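You operate a simulated robot arm through the tools that you are given. There is no shell and no other tool. Be economical: measure what you need, move in short steps, check, and stop when the job is done.

The job below is to be done with a simulated two-armed robot. You get a single attempt, and the scene is never put back.

JOB
On the top of table 1, fold the checked cloth in half.

The check looks at the end state, three seconds after you hand in, the way a careful person would. Anything else that was tipped, shoved, dropped, spilled or broken makes it a failure. Flat cloth is picked up by pressing the open fingertips on it (5 to 10 N) and closing them slowly along it; thin cloth reads only 2 to 8 mm in the jaws.

ROBOT AND FRAMES
Two 7-joint arms with two-finger parallel grippers on one trunk, on a base that drives. Base frame: it is fixed to the floor where the robot stands at the start and does not move with it; the origin is under the middle of the robot, x ahead of it, y to its left, z up; the surface under the hand at the start is at about z = 76. Lengths are in cm, angles in rad, forces in N, time in s.
The left shoulder is at the start at [7, 16.3, 107], the right one opposite. With the tool pointing down near the work surface each hand reaches from about 40 to 88 cm from the robot's upright axis, wherever it stands, measured 20 degrees to its own side. Places, roughly: checked cloth [60, -10, 80]; top of table 1 [100, -250, 80]. Payload 3.43 kg a hand.
The TCP of each hand is the grasp point between the finger pads, 3.4 cm short of the fingertips. In the tool frame z runs along the fingers and y along their closing line. Largest opening 12.8 cm; finger width 2.4, thickness 1.2; the body of the gripper, 4.8 by 13 cm, starts 9.6 cm behind the TCP.
Orientation is told as [roll, pitch, yaw] about the base's x, y, z axes, in that order, counted from this pose: with the fingers straight down and closing along the base's y, the tool's x points along the base's -x, its y along +y and its z along -z.

CONTROLS
- The arms move only by the tool play_rows. It takes "left_plan", "right_plan" or both (then of equal length, played together; a hand with none holds still); each is a list of rows, each a list of 7 numbers: the shift along the tool's x, y, z in units of 250 mm (1.0 is 250 mm), then the turn, a rotation vector about the tool's x, y, z in units of 90 degrees (1.0 is 90 degrees), then the finger opening in cm, from 0 to 12.8. In form: [[dx, dy, dz, rx, ry, rz, hand], ...]. A call has 1 to 20 rows; each row is the pose to reach, as a shift and turn from the pose commanded when the call began, along the tool's axes at that moment. A call with a number of a shift or a turn outside -1 to 1 is refused whole. Each row takes 0.2 s and may step no farther than 5 cm and 0.15 rad from the row before; otherwise, or with a gripper value out of range, the whole call is refused. Where a pose cannot be reached the arm comes as near as it can. A force on the tool above 40 N (or 10 N above the force at the start of the call, whichever is more), or a blocked arm, ends the call early, and 0.2 s more pass. The fingers move at their own pace (about 15.3 cm/s each) and stop on an object; they squeeze with about 35 N. The grip force told is the motor's: it shows also when the fingers shut on nothing. Time passes only in rows, and 0.2 s behind the last, so rows that repeat a pose let the fingers close. The reply holds the time, the measured pose of the TCP, the force on the tool along the base axes, the opening and the grip force, in the units named above and with some noise, with the torque about the TCP (base axes, N m) and any sound that the robot's microphone picked up, and new pictures: "show" is both (left out), scene, wrist or none (wrist: the cameras of the hands that moved).
- Cameras (640 x 400 px; columns grow to the right, rows downward): "scene" is now at [13.53, 0.06, 128.48]; the picture's right is [0.01, -1.00, 0.00], its down [-0.69, -0.01, -0.73] and it looks along [0.73, 0.01, -0.69] (base axes); focal length 253 px, centre (320, 200). "left" rides on the left gripper at [7.6, 1.1, -16] in its tool frame; the picture's right is [-0.15, 0.99, 0.00], its down [-0.88, -0.13, -0.46] and it looks along [-0.45, -0.07, 0.89] (tool axes); focal length 234 px, centre (320, 200). "right" rides on the right gripper at [7.6, -1.1, -16] in its tool frame; the picture's right is [0.15, 0.99, 0.00], its down [-0.88, 0.13, -0.46] and it looks along [-0.45, 0.07, 0.89] (tool axes); focal length 234 px, centre (320, 200). There is no depth. A picture from a camera that has moved, and an enlarged one, comes with that camera's place and axes in the base frame and with its lens.
- slide_trunk(by): slides the trunk up (or, below 0, down) by that many cm; the arms and the scene camera ride with it, the base frame stays. It gives what a move gives, with no picture.
- drive_base(legs): drives the robot by 1 to 6 legs, each [ahead, left, turn to the left] in cm, cm and rad, along the robot's own axes; the way and the turn of a leg run together, so that a leg with both is an arc; at most 150 cm and 3.142 rad a leg. The arms and the cameras ride along, it lands a little off, and it stops where it bumps. It gives what a move gives, and a new picture of the scene camera.
- aim_head(pan, tilt): turns the head with the scene camera to pan (to the left, within 1.501 rad either way) and tilt (down, from -0.506 to 1.204), counted from straight ahead of the robot. It gives what a move gives, and a new picture of the scene camera.
- zoom(camera, box): a new picture of the part [left, top, right, bottom] of that camera's present view, enlarged. The clock stands still meanwhile.
- finish_job(): hands the job in; it is judged then, once.

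Work in short steps. Places have to be worked out from the pictures, the camera data and where the tool is seen: move nearer, look again, correct. Check each grasp and each placing, and mend what went wrong. You have 120 turns and 260 pictures in all, those below and enlarged ones among them. Open the grippers and draw the arms clear of the work before you hand the job in, unless the task says otherwise; then end with one line.

The tools are called after ">>>" by a JSON object that holds its "api" and its "payload". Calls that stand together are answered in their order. play_rows: Moves the arms, as the interface text tells. Its arguments: {"type":"object","properties":{"left_plan":{"type":"array"},"right_plan":{"type":"array"},"show":{"type":"string","enum":["both","scene","wrist","none"]}},"required":[]} The other tools are called the same way: slide_trunk (by) slides the trunk up or down; drive_base (legs) drives the base; aim_head (pan, tilt) turns the head that bears the scene camera; zoom (camera, box) takes an enlarged picture of a part of a camera's view; finish_job () hands the job in.

At the start:

```text
t: 0.0
left_ee_pos: [58.77, 21.96, 94.13]
left_tcp_rot: [0.0, 0.001, 0.001]
left_ft_force: [-0.1, 0.0, 0.4]
left_torque: [0.02, 0.0, 0.01]
left_width: 12.79
left_grasp_force: 0.0
right_ee_pos: [45.27, -25.62, 99.25]
right_tcp_rot: [-0.001, 0.001, 0.002]
right_ft_force: [-0.7, 0.5, 0.0]
right_torque: [-0.03, -0.01, 0.02]
right_width: 12.8
right_grasp_force: 0.0
trunk travel left (down, up): [-55.0, 39.0]
robot x, y, heading: [0.18, 0.14, 0.0]
head pan, tilt: [0.01, 0.757]
```

scene: 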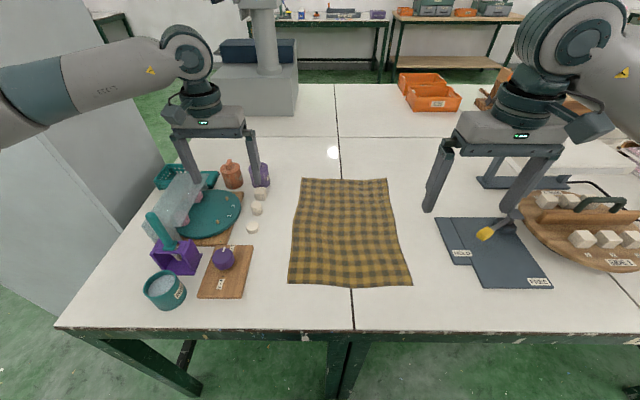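
right: 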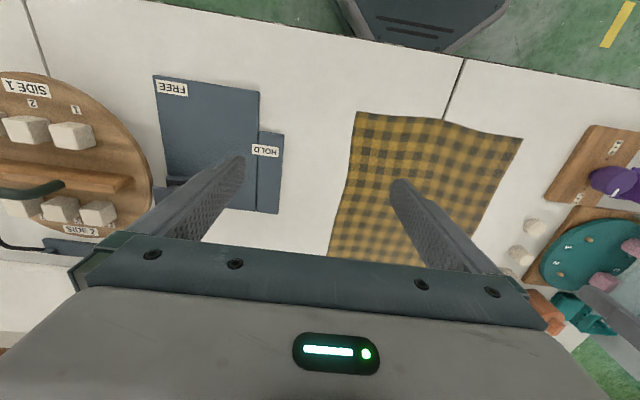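
left: 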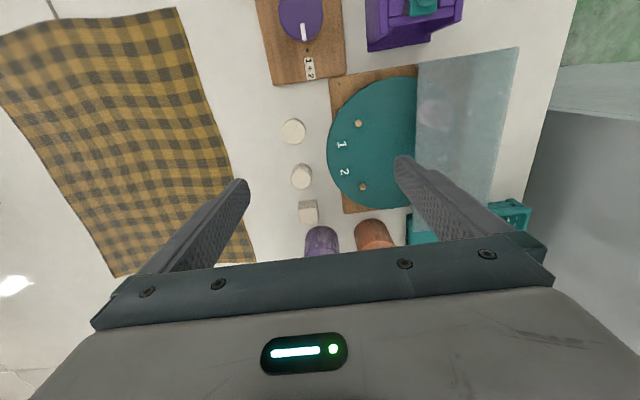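

The checked cloth lies at roughly x 41–80, y −20 to +7, about 38 × 27 cm. Table 1 is off to my right, so I look there first.

>>> {"api": "aim_head", "payload": {"pan": -1.2, "tilt": 0.35}}

>>> {"api": "zoom", "payload": {"camera": "scene", "box": [0, 0, 640, 400]}}

```text
t: 1.4
left_ee_pos: [58.76, 21.98, 94.08]
left_tcp_rot: [0.0, 0.0, 0.001]
left_ft_force: [-0.1, -0.1, -0.5]
left_torque: [-0.01, 0.01, -0.02]
left_width: 12.8
left_grasp_force: 0.1
right_ee_pos: [45.43, -25.66, 99.16]
right_tcp_rot: [0.0, -0.001, 0.0]
right_ft_force: [0.4, -0.5, -0.6]
right_torque: [0.01, -0.01, -0.01]
right_width: 12.8
right_grasp_force: 0.0
trunk travel left (down, up): [-55.0, 39.0]
robot x, y, heading: [0.18, 0.38, -0.002]
head pan, tilt: [-1.201, 0.351]
camera scene: at [8.65, -8.7, 132.11], right [-0.93, -0.36, 0.0], down [-0.12, 0.32, -0.94], along [0.34, -0.88, -0.34], focal length 253 px, centre (320, 200)
```

scene: 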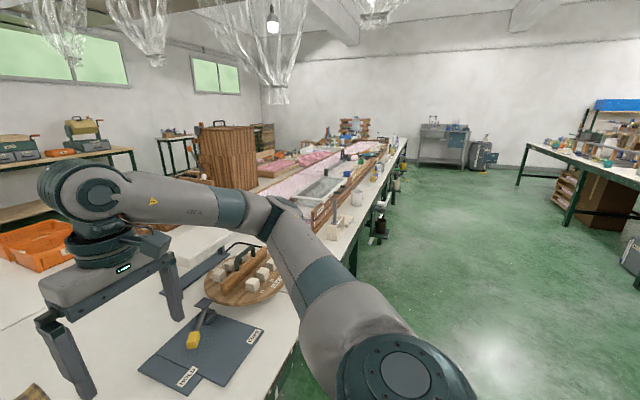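

```text
1.00 times, centred on (320, 200) of scene (not enlarged: the box is as wide or as high as the picture)
camera zoom: at [8.65, -8.7, 132.11], right [-0.93, -0.36, 0.0], down [-0.12, 0.32, -0.94], along [0.34, -0.88, -0.34], focal length 253 px, centre (320, 200)
```

zoom: 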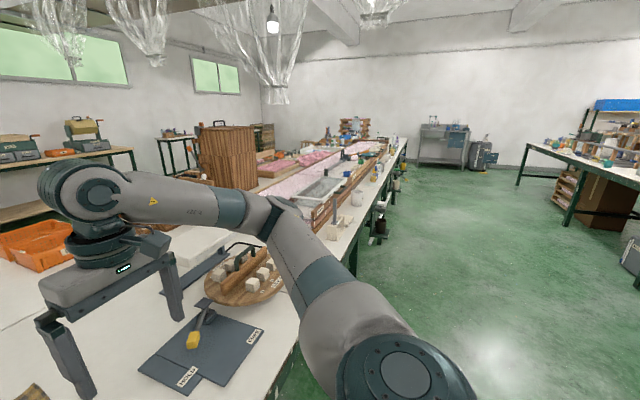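

The stated centre of table 1 falls on the long bench. I zoom in to see whether that bench is continuous with the one the cloth lies on.

>>> {"api": "zoom", "payload": {"camera": "scene", "box": [180, 100, 440, 262]}}

>>> {"api": "aim_head", "payload": {"pan": -0.6, "tilt": 0.45}}

```text
2.46 times, centred on (310, 181) of scene
camera zoom: at [8.65, -8.7, 132.11], right [-0.93, -0.36, 0.0], down [-0.12, 0.32, -0.94], along [0.34, -0.88, -0.34], focal length 622 px, centre (345, 247)
```

zoom: 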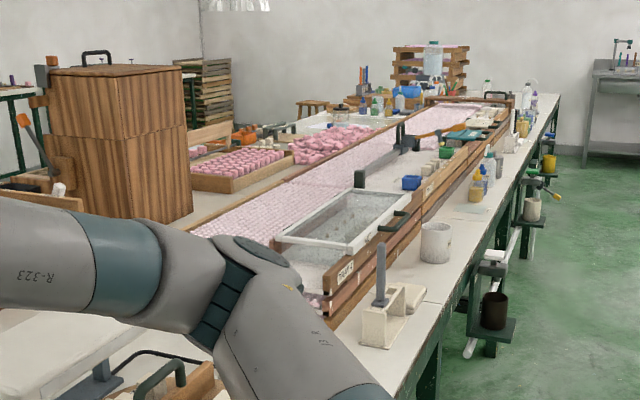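

```text
t: 2.4
left_ee_pos: [58.8, 21.88, 94.09]
left_tcp_rot: [-0.001, -0.001, 0.002]
left_ft_force: [0.4, -0.8, 0.0]
left_torque: [0.0, -0.01, 0.01]
left_width: 12.79
left_grasp_force: 0.1
right_ee_pos: [45.37, -25.69, 99.15]
right_tcp_rot: [-0.001, 0.0, 0.0]
right_ft_force: [-0.4, 0.2, -0.5]
right_torque: [-0.02, 0.02, 0.0]
right_width: 12.8
right_grasp_force: 0.2
trunk travel left (down, up): [-55.0, 39.0]
robot x, y, heading: [0.09, -0.11, 0.003]
head pan, tilt: [-0.6, 0.45]
camera scene: at [12.85, -5.22, 131.19], right [-0.57, -0.82, 0.0], down [-0.36, 0.25, -0.9], along [0.74, -0.51, -0.44], focal length 253 px, centre (320, 200)
```

scene: 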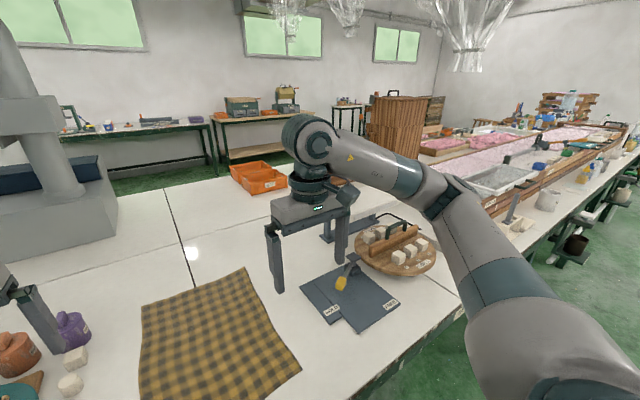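

The bench with the cloth continues without a break to the stated centre of table 1, so the cloth already lies on table 1 and I fold it in place. I plan to take the two near corners and carry them over to the far edge. I aim the head back and move both hands above the near corners.

>>> {"api": "aim_head", "payload": {"pan": 0, "tilt": 0.8}}

>>> {"api": "play_rows", "payload": {"left_plan": [[0, 0, -0.12, 0, 0, 0, 10], [0.1, -0.1, -0.12, 0, 0, 0, 6], [0.21, -0.21, -0.12, 0, 0, 0, 5], [0.32, -0.33, -0.12, 0, 0, 0, 5], [0.43, -0.44, -0.1, 0, 0, 0, 5], [0.54, -0.55, -0.05, 0, 0, 0, 5], [0.644, -0.656, 0, 0, 0, 0, 5], [0.644, -0.656, 0.08, 0, 0, 0, 5]], "right_plan": [[0, 0, 0, 0, 0, 0, 10], [0.03, 0.06, 0, 0, 0, 0, 6], [0.06, 0.12, 0, 0, 0, 0, 5], [0.09, 0.2, 0, 0, 0, 0, 5], [0.116, 0.28, 0.06, 0, 0, 0, 5], [0.116, 0.328, 0.14, 0, 0, 0, 5], [0.116, 0.328, 0.22, 0, 0, 0, 5], [0.116, 0.328, 0.286, 0, 0, 0, 5]]}}

```text
t: 3.4
left_ee_pos: [58.69, 21.91, 94.12]
left_tcp_rot: [0.001, 0.002, 0.001]
left_ft_force: [0.2, -0.2, -0.1]
left_torque: [-0.06, 0.01, 0.01]
left_width: 12.8
left_grasp_force: 0.0
right_ee_pos: [45.32, -25.6, 99.12]
right_tcp_rot: [0.001, 0.0, 0.001]
right_ft_force: [-0.3, 0.3, -0.2]
right_torque: [0.02, -0.03, 0.0]
right_width: 12.78
right_grasp_force: 0.1
trunk travel left (down, up): [-55.0, 39.0]
robot x, y, heading: [-0.19, -0.17, -0.001]
head pan, tilt: [0.0, 0.799]
camera scene: at [13.34, -0.03, 128.15], right [0.0, -1.0, 0.0], down [-0.72, 0.0, -0.7], along [0.7, 0.0, -0.72], focal length 253 px, centre (320, 200)
```

scene: 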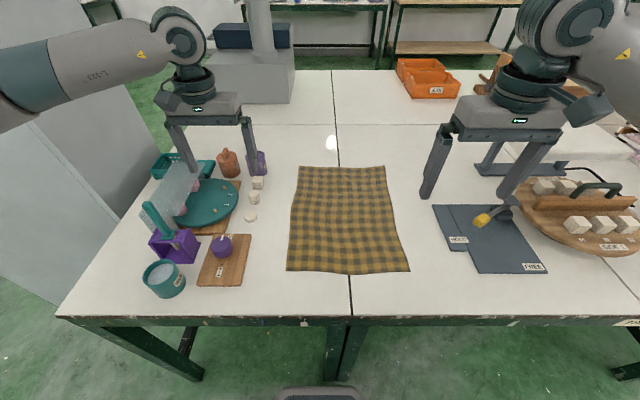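

```text
t: 5.2
left_ee_pos: [42.63, 5.57, 91.99]
left_tcp_rot: [-0.001, 0.001, 0.002]
left_ft_force: [0.2, 0.2, 0.9]
left_torque: [-0.04, 0.04, 0.0]
left_width: 5.02
left_grasp_force: 0.1
right_ee_pos: [42.58, -17.32, 91.86]
right_tcp_rot: [0.002, 0.001, 0.0]
right_ft_force: [1.1, -0.3, 0.4]
right_torque: [0.04, 0.02, -0.04]
right_width: 5.01
right_grasp_force: 0.1
trunk travel left (down, up): [-55.0, 39.0]
robot x, y, heading: [0.01, -0.07, 0.004]
head pan, tilt: [0.0, 0.799]
camera scene: at [13.42, 0.08, 128.14], right [0.0, -1.0, 0.0], down [-0.72, 0.0, -0.7], along [0.7, 0.0, -0.72], focal length 253 px, centre (320, 200)
camera right: at [35.04, -18.53, 107.82], right [-0.15, 0.99, 0.0], down [0.88, 0.13, 0.45], along [0.45, 0.07, -0.89], focal length 234 px, centre (320, 200)
camera left: at [35.04, 6.68, 108.11], right [0.14, 0.99, 0.0], down [0.88, -0.13, 0.46], along [0.45, -0.07, -0.89], focal length 234 px, centre (320, 200)
```

scene: 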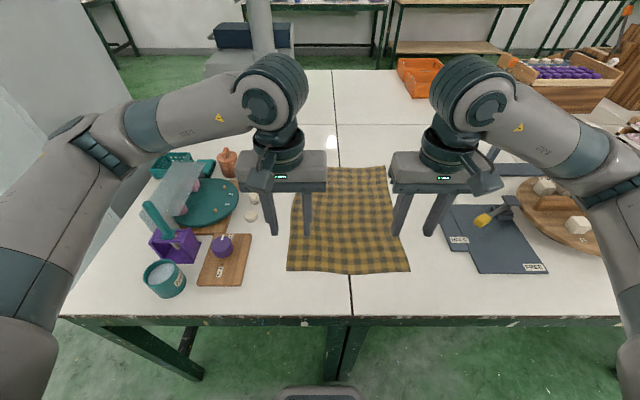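
right: 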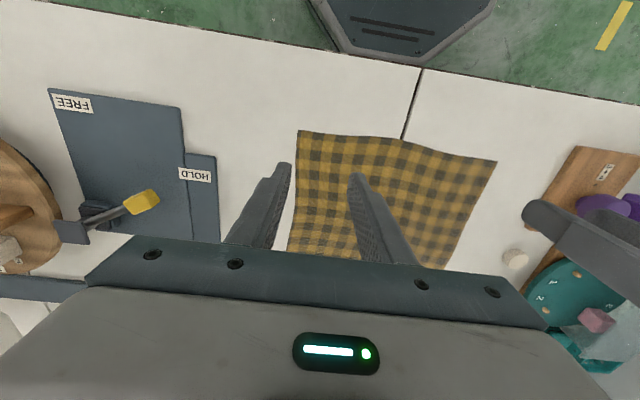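
left: 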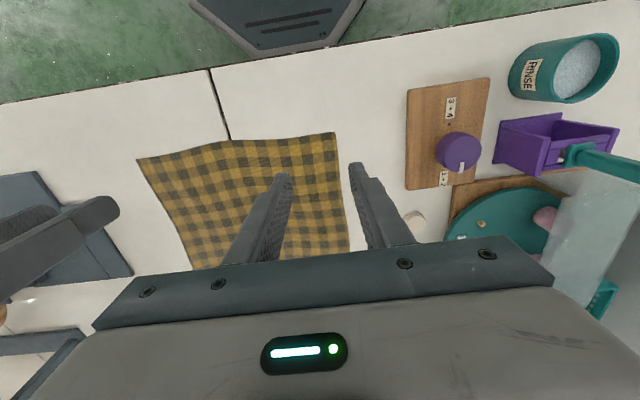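

Both cameras put the near edge at x≈41.4, from y≈−20 to 7.3, and the far edge at x≈79.8. I lower both hands to about 1 cm above the corners, with the jaws opened 2.4 cm and the outer finger straddling the side edge.

>>> {"api": "play_rows", "payload": {"left_plan": [[0.01, 0, 0.1, 0, 0, 0, 2.4], [0.01, 0, 0.2, 0, 0, 0, 2.4], [0.01, 0, 0.3, 0, 0, 0, 2.4], [0.01, 0, 0.38, 0, 0, 0, 2.4], [0.01, 0, 0.44, 0, 0, 0, 2.4], [0.01, 0, 0.46, 0, 0, 0, 2.4]], "right_plan": [[0.004, -0.034, 0.1, 0, 0, 0, 2.4], [0.004, -0.034, 0.2, 0, 0, 0, 2.4], [0.004, -0.034, 0.3, 0, 0, 0, 2.4], [0.004, -0.034, 0.38, 0, 0, 0, 2.4], [0.004, -0.034, 0.44, 0, 0, 0, 2.4], [0.004, -0.034, 0.455, 0, 0, 0, 2.4]]}}

>>> {"api": "zoom", "payload": {"camera": "scene", "box": [260, 210, 440, 322]}}

```text
t: 6.6
left_ee_pos: [42.27, 5.21, 81.43]
left_tcp_rot: [0.004, -0.022, 0.002]
left_ft_force: [0.0, 0.2, 0.6]
left_torque: [0.0, -0.01, 0.02]
left_width: 2.39
left_grasp_force: 0.0
right_ee_pos: [41.8, -18.63, 80.98]
right_tcp_rot: [0.008, -0.008, 0.0]
right_ft_force: [-0.5, -0.1, -0.4]
right_torque: [0.0, 0.01, 0.0]
right_width: 2.42
right_grasp_force: 0.0
trunk travel left (down, up): [-55.0, 39.0]
robot x, y, heading: [-0.16, -0.1, -0.002]
head pan, tilt: [0.0, 0.799]
camera scene: at [12.43, -0.74, 128.4], right [0.0, -1.0, -0.01], down [-0.71, 0.0, -0.7], along [0.7, 0.0, -0.71], focal length 253 px, centre (320, 200)
camera right: at [34.09, -20.04, 96.75], right [-0.15, 0.99, 0.01], down [0.88, 0.13, 0.46], along [0.46, 0.07, -0.89], focal length 234 px, centre (320, 200)
camera left: at [34.2, 6.13, 97.37], right [0.14, 0.99, 0.01], down [0.87, -0.13, 0.47], along [0.47, -0.06, -0.88], focal length 234 px, centre (320, 200)
```

scene: 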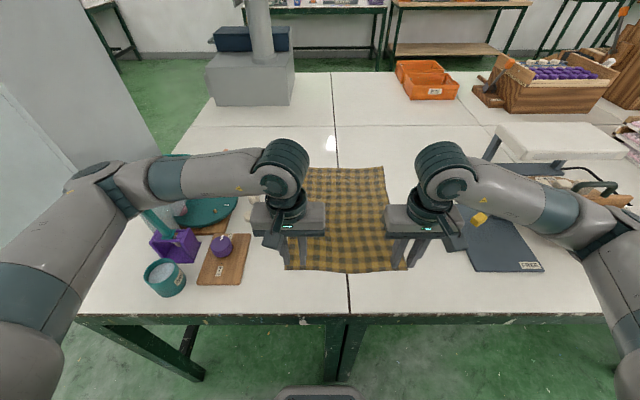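
right: 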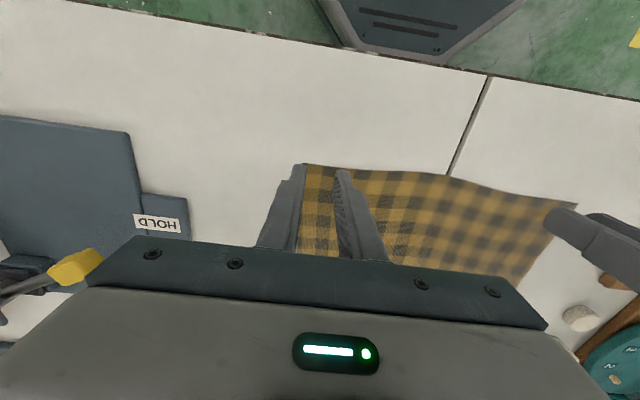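
left: 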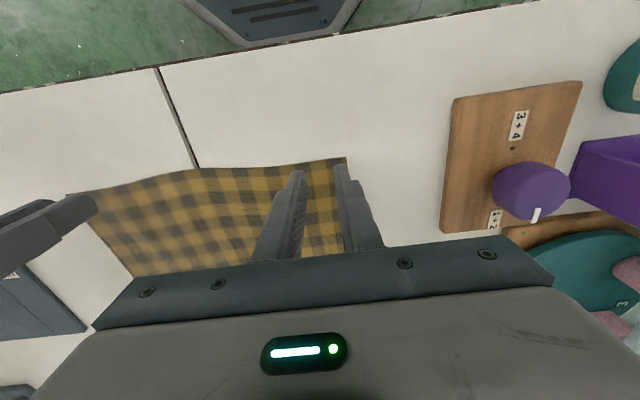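

```text
3.56 times, centred on (350, 266) of scene
camera zoom: at [12.43, -0.74, 128.4], right [0.0, -1.0, -0.01], down [-0.71, 0.0, -0.7], along [0.7, 0.0, -0.71], focal length 898 px, centre (213, -35)
```

zoom: 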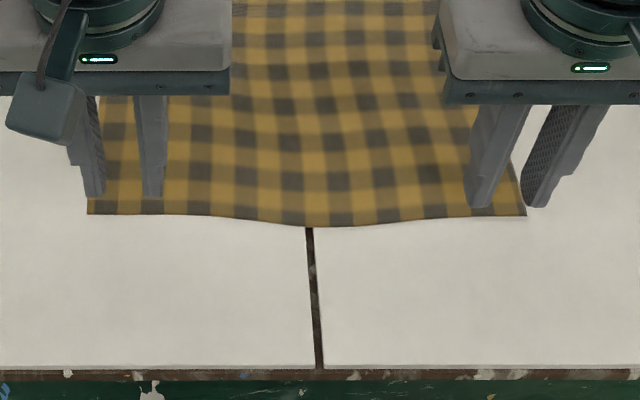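

Both hands are falling short of the commanded pose, and the trunk is being pulled because the corners are close to the inner reach limit. I raise the hands and back the base up about 6 cm.

>>> {"api": "play_rows", "payload": {"left_plan": [[0, 0, -0.15, 0, 0, 0, 2.4], [0, 0, -0.3, 0, 0, 0, 2.4], [0, 0, -0.3, 0, 0, 0, 2.4]], "right_plan": [[0, 0, -0.15, 0, 0, 0, 2.4], [0, 0, -0.3, 0, 0, 0, 2.4], [0, 0, -0.3, 0, 0, 0, 2.4]], "show": "none"}}

>>> {"api": "drive_base", "payload": {"legs": [[-6, 0, 0]]}}

```text
t: 7.4
left_ee_pos: [42.38, 5.46, 88.02]
left_tcp_rot: [-0.001, 0.003, 0.001]
left_ft_force: [0.5, 0.3, 0.7]
left_torque: [-0.01, 0.03, -0.02]
left_width: 2.41
left_grasp_force: 0.1
right_ee_pos: [42.49, -18.43, 87.93]
right_tcp_rot: [0.001, 0.002, -0.001]
right_ft_force: [0.4, 0.6, 0.4]
right_torque: [-0.01, 0.01, -0.03]
right_width: 2.39
right_grasp_force: 0.0
trunk travel left (down, up): [-55.0, 39.0]
robot x, y, heading: [0.15, 0.09, 0.004]
head pan, tilt: [0.0, 0.799]
```

```text
t: 8.4
left_ee_pos: [36.4, 5.56, 88.25]
left_tcp_rot: [0.001, -0.002, 0.002]
left_ft_force: [-0.6, 0.6, 0.7]
left_torque: [0.02, -0.05, 0.02]
left_width: 2.42
left_grasp_force: 0.1
right_ee_pos: [36.39, -18.33, 87.98]
right_tcp_rot: [0.0, -0.001, 0.0]
right_ft_force: [0.0, -0.3, 0.2]
right_torque: [0.01, -0.05, 0.05]
right_width: 2.42
right_grasp_force: 0.0
trunk travel left (down, up): [-55.0, 39.0]
robot x, y, heading: [-5.61, 0.26, -0.006]
head pan, tilt: [0.0, 0.799]
camera scene: at [7.27, -0.02, 128.16], right [0.0, -1.0, 0.0], down [-0.72, 0.0, -0.7], along [0.7, 0.0, -0.72], focal length 253 px, centre (320, 200)
```

scene: 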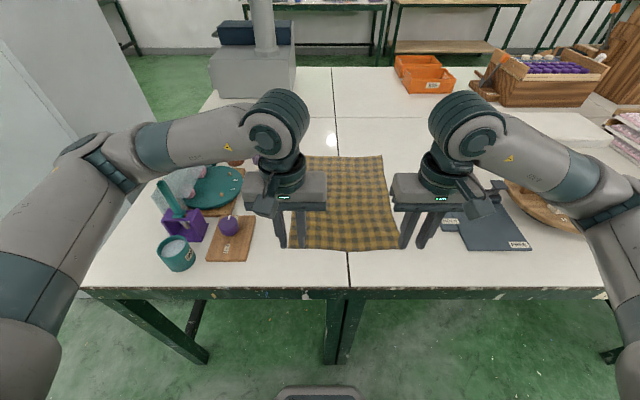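

I now move forward over the corners again and lower to just above the cloth.

>>> {"api": "play_rows", "payload": {"left_plan": [[-0.12, -0.01, 0, 0, 0, 0, 2.4], [-0.248, -0.01, 0, 0, 0, 0, 2.4], [-0.248, -0.01, 0.1, 0, 0, 0, 2.4], [-0.248, -0.01, 0.2, 0, 0, 0, 2.4], [-0.248, -0.01, 0.27, 0, 0, 0, 2.4], [-0.248, -0.01, 0.31, 0, 0, 0, 2.4], [-0.248, -0.01, 0.31, 0, 0, 0, 2.4]], "right_plan": [[-0.12, 0.025, 0, 0, 0, 0, 2.4], [-0.248, 0.025, 0, 0, 0, 0, 2.4], [-0.248, 0.025, 0.1, 0, 0, 0, 2.4], [-0.248, 0.025, 0.2, 0, 0, 0, 2.4], [-0.248, 0.025, 0.27, 0, 0, 0, 2.4], [-0.248, 0.025, 0.3, 0, 0, 0, 2.4], [-0.248, 0.025, 0.3, 0, 0, 0, 2.4]], "show": "none"}}

>>> {"api": "zoom", "payload": {"camera": "scene", "box": [260, 190, 420, 290]}}

```text
t: 10.0
left_ee_pos: [42.81, 5.22, 80.52]
left_tcp_rot: [-0.001, 0.0, 0.002]
left_ft_force: [0.3, -0.2, -0.5]
left_torque: [-0.02, 0.0, -0.01]
left_width: 2.41
left_grasp_force: 0.0
right_ee_pos: [42.62, -17.73, 80.42]
right_tcp_rot: [0.001, 0.0, 0.0]
right_ft_force: [-0.1, -0.6, 0.2]
right_torque: [-0.02, 0.04, 0.02]
right_width: 2.4
right_grasp_force: 0.0
trunk travel left (down, up): [-55.0, 39.0]
robot x, y, heading: [-6.33, -0.03, -0.001]
head pan, tilt: [0.0, 0.799]
```

```text
4.00 times, centred on (340, 240) of scene
camera zoom: at [7.43, -0.02, 128.14], right [0.0, -1.0, 0.0], down [-0.72, 0.0, -0.7], along [0.7, 0.0, -0.72], focal length 1010 px, centre (240, 40)
```

zoom: 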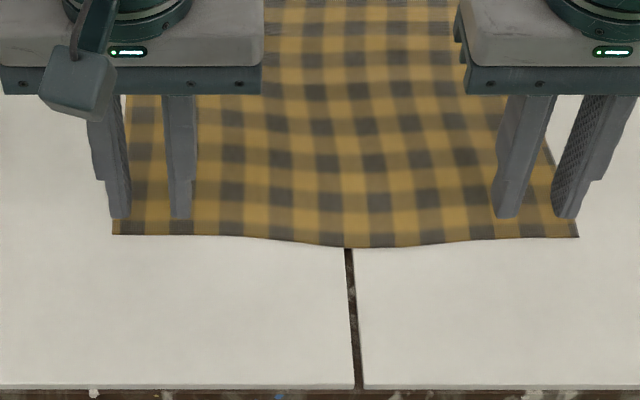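

The alignment is good; I shift 0.5 cm toward the edge and press down gently.

>>> {"api": "play_rows", "payload": {"left_plan": [[0.02, 0, 0, 0, 0, 0, 2.4], [0.02, 0, 0.02, 0, 0, 0, 2.4], [0.02, 0, 0.035, 0, 0, 0, 2.4], [0.02, 0, 0.042, 0, 0, 0, 2.4]], "right_plan": [[0.02, 0, 0, 0, 0, 0, 2.4], [0.02, 0, 0.02, 0, 0, 0, 2.4], [0.02, 0, 0.035, 0, 0, 0, 2.4], [0.02, 0, 0.042, 0, 0, 0, 2.4]], "show": "none"}}

```text
t: 11.0
left_ee_pos: [42.18, 5.33, 79.52]
left_tcp_rot: [-0.003, -0.003, 0.003]
left_ft_force: [0.9, -0.1, 9.3]
left_torque: [0.04, -0.03, -0.02]
left_width: 2.42
left_grasp_force: 0.1
right_ee_pos: [42.19, -17.77, 79.53]
right_tcp_rot: [0.003, -0.003, -0.001]
right_ft_force: [2.0, -2.0, 10.5]
right_torque: [-0.05, -0.04, -0.01]
right_width: 2.43
right_grasp_force: 0.1
trunk travel left (down, up): [-55.0, 39.0]
robot x, y, heading: [-5.84, 0.23, -0.001]
head pan, tilt: [0.0, 0.799]
```

Contact at 9–10 N on both hands. I close the fingers slowly along the cloth.

>>> {"api": "play_rows", "payload": {"left_plan": [[0, 0, -0.002, 0, 0, 0, 2.2], [0, 0, -0.002, 0, 0, 0, 2.0], [0, 0, -0.002, 0, 0, 0, 1.8], [0, 0, -0.002, 0, 0, 0, 1.6], [0, 0, -0.002, 0, 0, 0, 1.4], [0, 0, -0.002, 0, 0, 0, 1.2], [0, 0, -0.002, 0, 0, 0, 1.0], [0, 0, -0.002, 0, 0, 0, 0.8], [0, 0, -0.002, 0, 0, 0, 0.6], [0, 0, -0.002, 0, 0, 0, 0.4], [0, 0, -0.002, 0, 0, 0, 0.2], [0, 0, -0.002, 0, 0, 0, 0], [0, 0, -0.002, 0, 0, 0, 0]], "right_plan": [[0, 0, -0.004, 0, 0, 0, 2.2], [0, 0, -0.004, 0, 0, 0, 2.0], [0, 0, -0.004, 0, 0, 0, 1.8], [0, 0, -0.004, 0, 0, 0, 1.6], [0, 0, -0.004, 0, 0, 0, 1.4], [0, 0, -0.004, 0, 0, 0, 1.2], [0, 0, -0.004, 0, 0, 0, 1.0], [0, 0, -0.004, 0, 0, 0, 0.8], [0, 0, -0.004, 0, 0, 0, 0.6], [0, 0, -0.004, 0, 0, 0, 0.4], [0, 0, -0.004, 0, 0, 0, 0.2], [0, 0, -0.004, 0, 0, 0, 0], [0, 0, -0.004, 0, 0, 0, 0]], "show": "none"}}

>>> {"api": "zoom", "payload": {"camera": "scene", "box": [260, 190, 420, 290]}}

```text
t: 13.8
left_ee_pos: [42.15, 5.23, 79.58]
left_tcp_rot: [-0.001, -0.002, 0.001]
left_ft_force: [1.4, 0.7, 22.3]
left_torque: [-0.03, -0.04, -0.01]
left_width: 0.18
left_grasp_force: 35.3
right_ee_pos: [41.99, -17.8, 79.58]
right_tcp_rot: [0.0, -0.002, 0.0]
right_ft_force: [0.1, 0.0, 2.4]
right_torque: [-0.03, -0.02, -0.01]
right_width: 0.0
right_grasp_force: 33.1
trunk travel left (down, up): [-55.0, 39.0]
robot x, y, heading: [-5.73, 0.25, -0.001]
head pan, tilt: [0.0, 0.799]
```

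```text
4.00 times, centred on (340, 240) of scene
camera zoom: at [7.24, -0.04, 128.17], right [0.0, -1.0, 0.0], down [-0.72, 0.0, -0.7], along [0.7, 0.0, -0.72], focal length 1010 px, centre (240, 40)
```

zoom: 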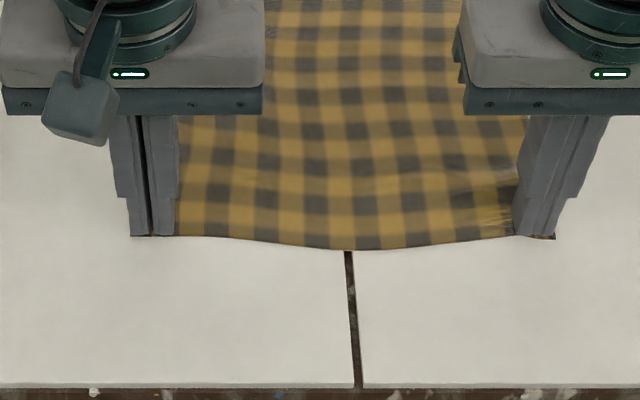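

The left hand has the cloth (0.18 cm) but the right slipped (0.0). I lift the right hand and reopen it to look, holding the left still.

>>> {"api": "play_rows", "payload": {"right_plan": [[0, 0, -0.04, 0, 0, 0, 0], [0, 0, -0.12, 0, 0, 0, 0.6], [0, 0, -0.12, 0, 0, 0, 2.4], [0, 0, -0.12, 0, 0, 0, 2.4]], "show": "none"}}

>>> {"api": "zoom", "payload": {"camera": "scene", "box": [260, 190, 420, 290]}}

>>> {"api": "zoom", "payload": {"camera": "right", "box": [240, 130, 440, 255]}}

```text
t: 14.8
left_ee_pos: [42.17, 5.22, 79.56]
left_tcp_rot: [0.002, 0.0, 0.001]
left_ft_force: [1.0, 0.0, 24.8]
left_torque: [0.0, -0.05, 0.0]
left_width: 0.2
left_grasp_force: 35.0
right_ee_pos: [42.05, -17.77, 82.54]
right_tcp_rot: [0.001, -0.002, 0.001]
right_ft_force: [-0.5, 0.2, 0.2]
right_torque: [0.02, 0.02, -0.01]
right_width: 2.37
right_grasp_force: 0.1
trunk travel left (down, up): [-55.0, 39.0]
robot x, y, heading: [-5.74, -0.14, -0.0]
head pan, tilt: [0.0, 0.799]
```

```text
4.00 times, centred on (340, 240) of scene
camera zoom: at [7.25, -0.04, 128.17], right [0.0, -1.0, 0.0], down [-0.72, 0.0, -0.7], along [0.7, 0.0, -0.72], focal length 1010 px, centre (240, 40)
```

zoom: 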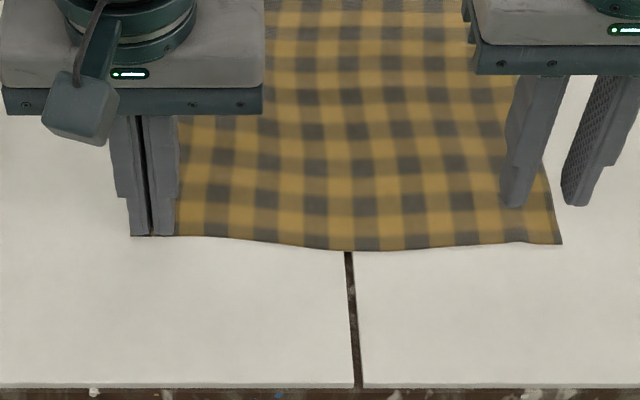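

```text
3.20 times, centred on (340, 192) of right
camera zoom: at [34.41, -18.94, 98.46], right [-0.15, 0.99, 0.0], down [0.88, 0.13, 0.46], along [0.45, 0.07, -0.89], focal length 749 px, centre (256, 224)
```

zoom: 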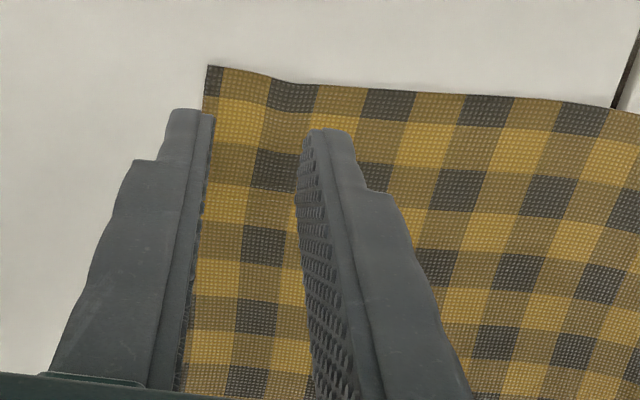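

The right corner was only dragged in by about 1 cm and still lies flat. I shift 1.15 cm inward and press again, a little more firmly.

>>> {"api": "play_rows", "payload": {"right_plan": [[0, 0.046, 0, 0, 0, 0, 2.4], [0, 0.046, 0.06, 0, 0, 0, 2.4], [0, 0.046, 0.1, 0, 0, 0, 2.4], [0, 0.046, 0.115, 0, 0, 0, 2.4], [0, 0.046, 0.122, 0, 0, 0, 2.4], [0, 0.046, 0.122, 0, 0, 0, 2.4]], "show": "none"}}

```text
t: 16.2
left_ee_pos: [41.92, 5.18, 79.54]
left_tcp_rot: [0.001, -0.002, 0.001]
left_ft_force: [3.2, -1.0, 20.8]
left_torque: [-0.01, -0.13, -0.01]
left_width: 0.2
left_grasp_force: 34.7
right_ee_pos: [42.05, -16.65, 79.53]
right_tcp_rot: [-0.001, -0.003, 0.001]
right_ft_force: [0.3, -2.4, 10.4]
right_torque: [-0.13, 0.06, 0.0]
right_width: 2.42
right_grasp_force: 0.0
trunk travel left (down, up): [-55.0, 39.0]
robot x, y, heading: [-5.54, 0.44, 0.006]
head pan, tilt: [0.0, 0.799]
```

It is pressing at 10 N. I close slowly at this height.

>>> {"api": "play_rows", "payload": {"right_plan": [[0, 0, 0.001, 0, 0, 0, 2.3], [0, 0, 0.001, 0, 0, 0, 2.15], [0, 0, 0.001, 0, 0, 0, 2.0], [0, 0, 0.001, 0, 0, 0, 1.85], [0, 0, 0.001, 0, 0, 0, 1.7], [0, 0, 0.001, 0, 0, 0, 1.55], [0, 0, 0.001, 0, 0, 0, 1.4], [0, 0, 0.001, 0, 0, 0, 1.25], [0, 0, 0.001, 0, 0, 0, 1.1], [0, 0, 0.001, 0, 0, 0, 0.95], [0, 0, 0.001, 0, 0, 0, 0.8], [0, 0, 0.001, 0, 0, 0, 0.65], [0, 0, 0.001, 0, 0, 0, 0.5], [0, 0, 0.001, 0, 0, 0, 0.35], [0, 0, 0.001, 0, 0, 0, 0.2], [0, 0, 0.001, 0, 0, 0, 0], [0, 0, 0.001, 0, 0, 0, 0]], "show": "none"}}

>>> {"api": "zoom", "payload": {"camera": "scene", "box": [260, 190, 420, 290]}}

```text
t: 19.8
left_ee_pos: [42.06, 5.29, 79.57]
left_tcp_rot: [0.0, -0.001, 0.003]
left_ft_force: [3.3, -6.9, 16.0]
left_torque: [-0.19, -0.15, -0.04]
left_width: 0.17
left_grasp_force: 35.4
right_ee_pos: [42.09, -16.6, 79.48]
right_tcp_rot: [0.001, -0.002, 0.001]
right_ft_force: [-0.2, 6.3, 18.3]
right_torque: [0.19, 0.04, -0.01]
right_width: 0.21
right_grasp_force: 35.2
trunk travel left (down, up): [-55.0, 39.0]
robot x, y, heading: [-5.86, 0.07, -0.002]
head pan, tilt: [0.0, 0.799]
```

```text
4.00 times, centred on (340, 240) of scene
camera zoom: at [7.2, 0.01, 128.18], right [0.0, -1.0, 0.0], down [-0.72, 0.0, -0.7], along [0.7, 0.0, -0.72], focal length 1010 px, centre (240, 40)
```

zoom: 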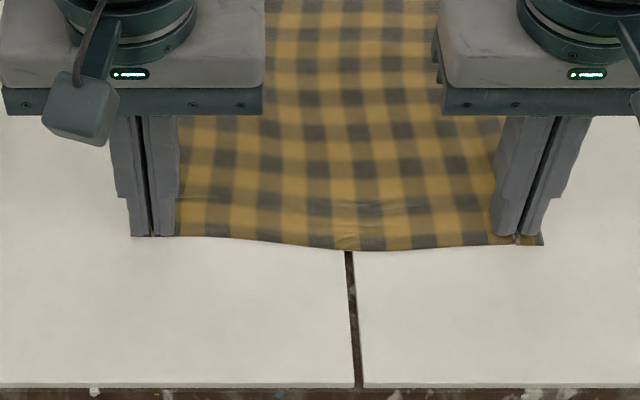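

Both hands now hold cloth (about 0.2 cm each). I lift 6 cm along the start of the arc and check.

>>> {"api": "play_rows", "payload": {"left_plan": [[0, 0, -0.04, 0, 0, 0, 0], [0, 0, -0.1, 0, 0, 0, 0], [-0.02, 0, -0.17, 0, 0, 0, 0], [-0.05, 0, -0.24, 0, 0, 0, 0], [-0.05, 0, -0.24, 0, 0, 0, 0]], "right_plan": [[0, 0, -0.04, 0, 0, 0, 0], [0, 0, -0.1, 0, 0, 0, 0], [-0.02, 0, -0.17, 0, 0, 0, 0], [-0.05, 0, -0.24, 0, 0, 0, 0], [-0.05, 0, -0.24, 0, 0, 0, 0]]}}

```text
t: 21.0
left_ee_pos: [43.42, 5.12, 85.41]
left_tcp_rot: [0.001, 0.0, 0.003]
left_ft_force: [0.4, -6.1, 0.6]
left_torque: [-0.22, 0.01, -0.05]
left_width: 0.21
left_grasp_force: 34.8
right_ee_pos: [43.58, -16.63, 85.33]
right_tcp_rot: [0.0, -0.001, -0.001]
right_ft_force: [0.8, 5.7, -0.3]
right_torque: [0.17, -0.03, 0.03]
right_width: 0.21
right_grasp_force: 34.5
trunk travel left (down, up): [-55.0, 39.0]
robot x, y, heading: [-6.04, 0.08, 0.003]
head pan, tilt: [0.0, 0.799]
camera scene: at [7.46, -0.03, 128.14], right [0.0, -1.0, 0.0], down [-0.72, 0.0, -0.7], along [0.7, 0.0, -0.72], focal length 253 px, centre (320, 200)
camera right: at [35.97, -17.77, 101.27], right [-0.15, 0.99, 0.0], down [0.88, 0.13, 0.46], along [0.45, 0.07, -0.89], focal length 234 px, centre (320, 200)
camera left: at [35.79, 6.33, 101.51], right [0.15, 0.99, 0.0], down [0.88, -0.13, 0.46], along [0.45, -0.07, -0.89], focal length 234 px, centre (320, 200)
```

scene: 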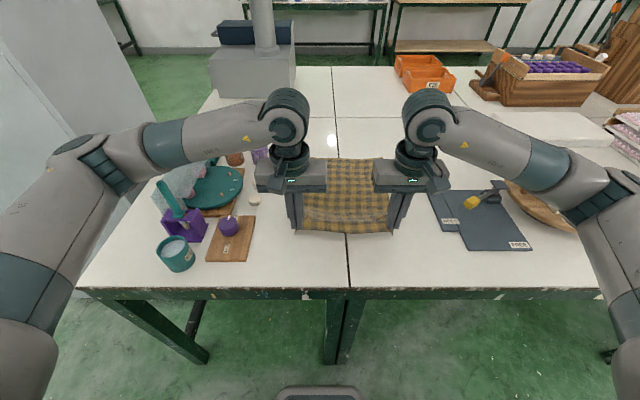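
right: 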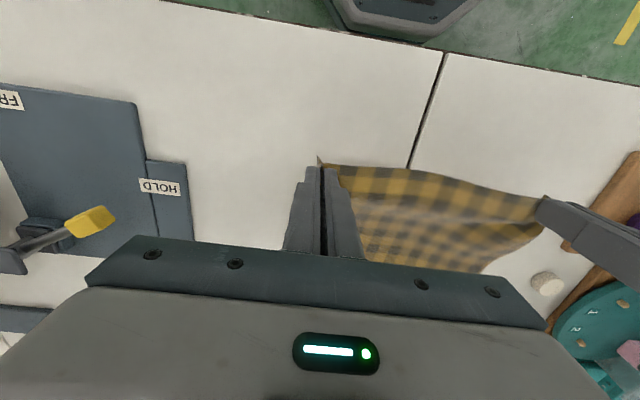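
left: 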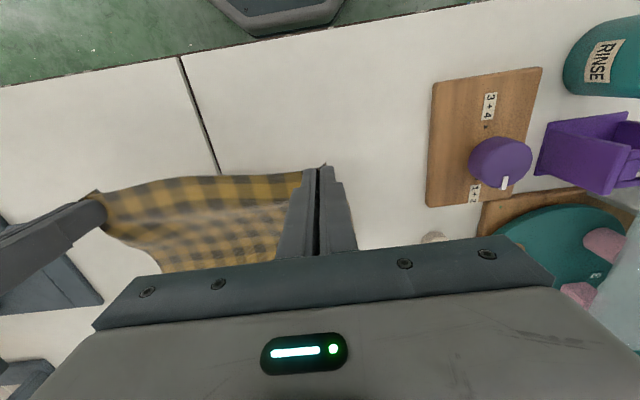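

Both corners hold and the near edge is up and straight, with 6 N of side tension. I continue the arc to near its top, easing the tension slightly.

>>> {"api": "play_rows", "payload": {"left_plan": [[-0.04, -0.01, -0.07, 0, 0, 0, 0], [-0.1, -0.01, -0.144, 0, 0, 0, 0], [-0.16, -0.014, -0.21, 0, 0, 0, 0], [-0.22, -0.018, -0.264, 0, 0, 0, 0], [-0.29, -0.022, -0.31, 0, 0, 0, 0], [-0.36, -0.026, -0.344, 0, 0, 0, 0], [-0.43, -0.03, -0.375, 0, 0, 0, 0], [-0.5, -0.03, -0.396, 0, 0, 0, 0], [-0.5, -0.03, -0.396, 0, 0, 0, 0]], "right_plan": [[-0.04, 0.01, -0.07, 0, 0, 0, 0], [-0.1, 0.01, -0.144, 0, 0, 0, 0], [-0.16, 0.006, -0.21, 0, 0, 0, 0], [-0.22, 0.002, -0.264, 0, 0, 0, 0], [-0.29, -0.002, -0.31, 0, 0, 0, 0], [-0.36, -0.006, -0.344, 0, 0, 0, 0], [-0.43, -0.01, -0.375, 0, 0, 0, 0], [-0.5, -0.01, -0.396, 0, 0, 0, 0], [-0.5, -0.01, -0.396, 0, 0, 0, 0]]}}

```text
t: 23.0
left_ee_pos: [56.05, 4.44, 95.51]
left_tcp_rot: [-0.001, 0.001, 0.001]
left_ft_force: [0.1, -0.8, 0.2]
left_torque: [-0.05, 0.01, 0.02]
left_width: 0.2
left_grasp_force: 34.7
right_ee_pos: [55.85, -16.88, 95.34]
right_tcp_rot: [-0.001, 0.0, 0.0]
right_ft_force: [-0.7, 1.4, 0.0]
right_torque: [0.01, 0.02, -0.01]
right_width: 0.18
right_grasp_force: 35.0
trunk travel left (down, up): [-55.0, 39.0]
robot x, y, heading: [-5.7, -0.23, 0.001]
head pan, tilt: [0.0, 0.799]
camera scene: at [7.41, -0.03, 128.15], right [0.0, -1.0, 0.0], down [-0.72, 0.0, -0.7], along [0.7, 0.0, -0.72], focal length 253 px, centre (320, 200)
camera right: at [48.23, -18.11, 111.21], right [-0.15, 0.99, 0.0], down [0.88, 0.13, 0.46], along [0.45, 0.07, -0.89], focal length 234 px, centre (320, 200)
camera left: at [48.35, 5.59, 111.55], right [0.15, 0.99, 0.0], down [0.88, -0.13, 0.46], along [0.45, -0.07, -0.89], focal length 234 px, centre (320, 200)
```

scene: 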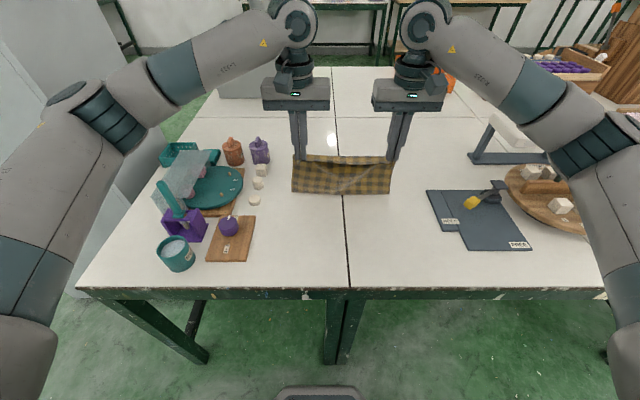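
right: 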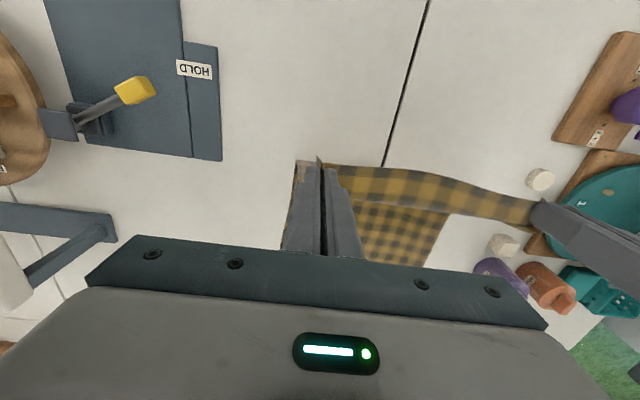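
left: 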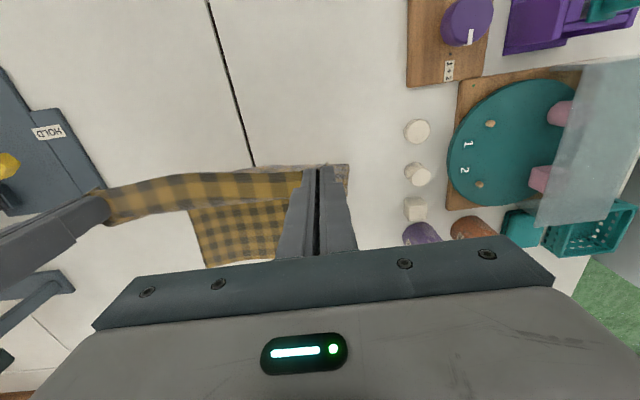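

The cloth rises from the table at about x=60, right at mid-length. I drive the base forward 6 cm to carry the hands across the top of the arc and regain far reach.

>>> {"api": "drive_base", "payload": {"legs": [[6, 0, 0]]}}

```text
t: 23.9
left_ee_pos: [62.04, 4.56, 95.37]
left_tcp_rot: [0.001, 0.003, 0.003]
left_ft_force: [0.4, -1.1, 0.3]
left_torque: [-0.02, 0.02, 0.01]
left_width: 0.18
left_grasp_force: 35.5
right_ee_pos: [61.81, -16.84, 95.22]
right_tcp_rot: [0.001, 0.003, 0.001]
right_ft_force: [0.5, 1.1, 0.1]
right_torque: [0.05, 0.02, 0.01]
right_width: 0.19
right_grasp_force: 35.5
trunk travel left (down, up): [-55.0, 39.0]
robot x, y, heading: [0.1, 0.28, 0.001]
head pan, tilt: [0.0, 0.799]
camera scene: at [13.55, -0.01, 128.13], right [0.0, -1.0, 0.0], down [-0.72, 0.0, -0.7], along [0.7, 0.0, -0.72], focal length 253 px, centre (320, 200)
```

scene: 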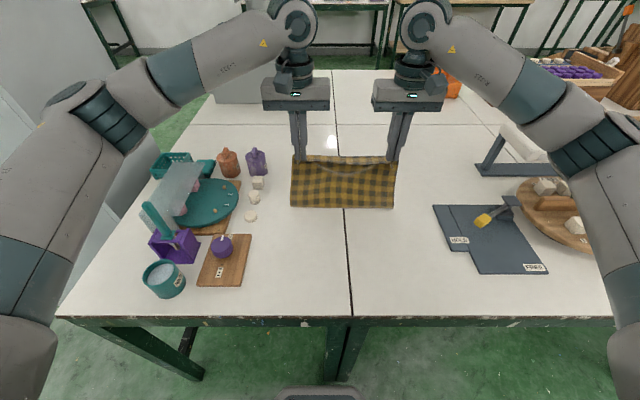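

The cloth hangs cleanly. I go on down the far side of the arc, stopping about 4 cm above contact to look.

>>> {"api": "play_rows", "payload": {"left_plan": [[-0.06, 0, -0.01, 0, 0, 0, 0], [-0.12, 0, 0.03, 0, 0, 0, 0], [-0.18, -0.006, 0.06, 0, 0, 0, 0], [-0.24, -0.01, 0.1, 0, 0, 0, 0], [-0.3, -0.014, 0.15, 0, 0, 0, 0], [-0.36, -0.014, 0.21, 0, 0, 0, 0], [-0.41, -0.014, 0.27, 0, 0, 0, 0], [-0.46, -0.014, 0.34, 0, 0, 0, 0], [-0.5, -0.014, 0.41, 0, 0, 0, 0], [-0.54, -0.014, 0.47, 0, 0, 0, 0], [-0.54, -0.014, 0.47, 0, 0, 0, 0]], "right_plan": [[-0.06, 0, -0.01, 0, 0, 0, 0], [-0.12, 0, 0.03, 0, 0, 0, 0], [-0.18, -0.006, 0.06, 0, 0, 0, 0], [-0.24, -0.01, 0.1, 0, 0, 0, 0], [-0.3, -0.014, 0.15, 0, 0, 0, 0], [-0.36, -0.02, 0.21, 0, 0, 0, 0], [-0.41, -0.02, 0.27, 0, 0, 0, 0], [-0.46, -0.02, 0.34, 0, 0, 0, 0], [-0.5, -0.02, 0.41, 0, 0, 0, 0], [-0.54, -0.02, 0.47, 0, 0, 0, 0], [-0.54, -0.02, 0.47, 0, 0, 0, 0]]}}

>>> {"api": "zoom", "payload": {"camera": "scene", "box": [260, 110, 440, 222]}}

```text
t: 26.4
left_ee_pos: [75.59, 4.15, 83.61]
left_tcp_rot: [-0.001, -0.001, 0.001]
left_ft_force: [0.6, -1.9, 0.1]
left_torque: [-0.09, -0.01, 0.0]
left_width: 0.2
left_grasp_force: 34.8
right_ee_pos: [75.23, -17.39, 83.45]
right_tcp_rot: [0.0, 0.0, 0.0]
right_ft_force: [0.0, 1.5, 0.1]
right_torque: [0.06, 0.01, -0.01]
right_width: 0.2
right_grasp_force: 35.2
trunk travel left (down, up): [-55.0, 39.0]
robot x, y, heading: [0.22, -0.1, -0.001]
head pan, tilt: [0.0, 0.799]
camera scene: at [13.36, -0.01, 128.15], right [0.0, -1.0, 0.0], down [-0.72, 0.0, -0.7], along [0.7, 0.0, -0.72], focal length 253 px, centre (320, 200)
camera right: at [67.71, -18.56, 99.4], right [-0.15, 0.99, 0.0], down [0.88, 0.13, 0.46], along [0.45, 0.07, -0.89], focal length 234 px, centre (320, 200)
camera left: at [67.9, 5.21, 99.81], right [0.14, 0.99, 0.0], down [0.88, -0.13, 0.46], along [0.45, -0.07, -0.89], focal length 234 px, centre (320, 200)
```

scene: 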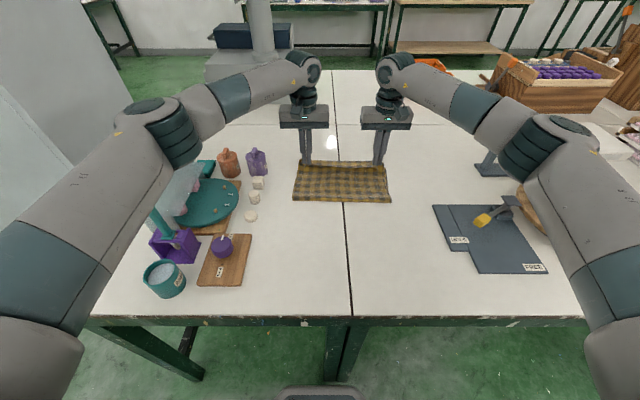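
right: 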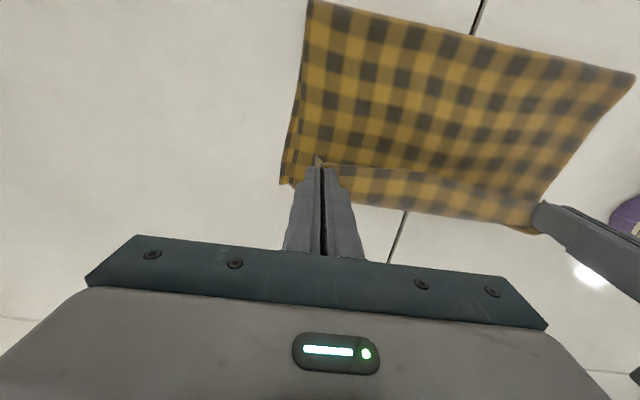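
left: 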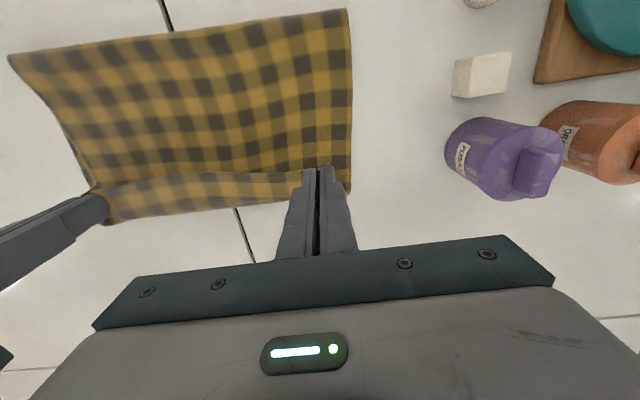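

```text
3.56 times, centred on (350, 166) of scene
camera zoom: at [13.36, -0.01, 128.15], right [0.0, -1.0, 0.0], down [-0.72, 0.0, -0.7], along [0.7, 0.0, -0.72], focal length 898 px, centre (213, 321)
```

zoom: 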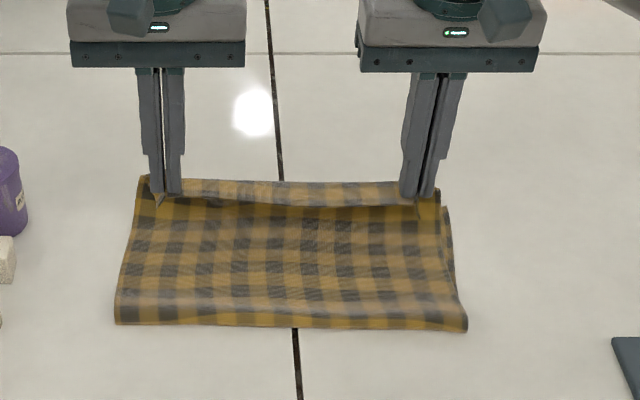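

The fold line sits near x≈61 and the held edge is above the far edge. I zoom the wrist views to find the far corners of the bottom layer.

>>> {"api": "zoom", "payload": {"camera": "right", "box": [250, 120, 570, 320]}}

>>> {"api": "zoom", "payload": {"camera": "left", "box": [80, 100, 400, 300]}}

```text
2.00 times, centred on (410, 220) of right
camera zoom: at [67.71, -18.56, 99.4], right [-0.15, 0.99, 0.0], down [0.88, 0.13, 0.46], along [0.45, 0.07, -0.89], focal length 468 px, centre (140, 160)
```

zoom: 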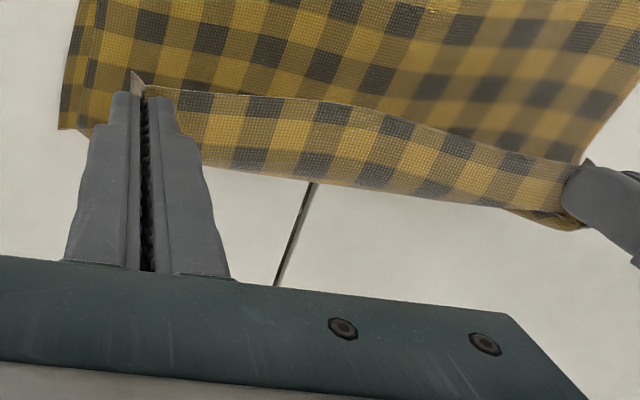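

```text
2.00 times, centred on (240, 200) of left
camera zoom: at [67.9, 5.21, 99.81], right [0.14, 0.99, 0.0], down [0.88, -0.13, 0.46], along [0.45, -0.07, -0.89], focal length 468 px, centre (480, 200)
```

zoom: 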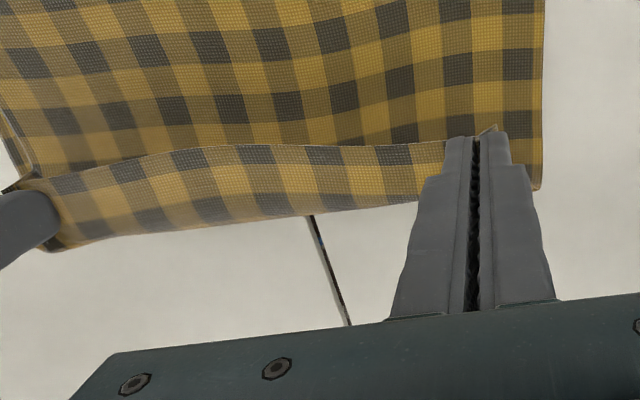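

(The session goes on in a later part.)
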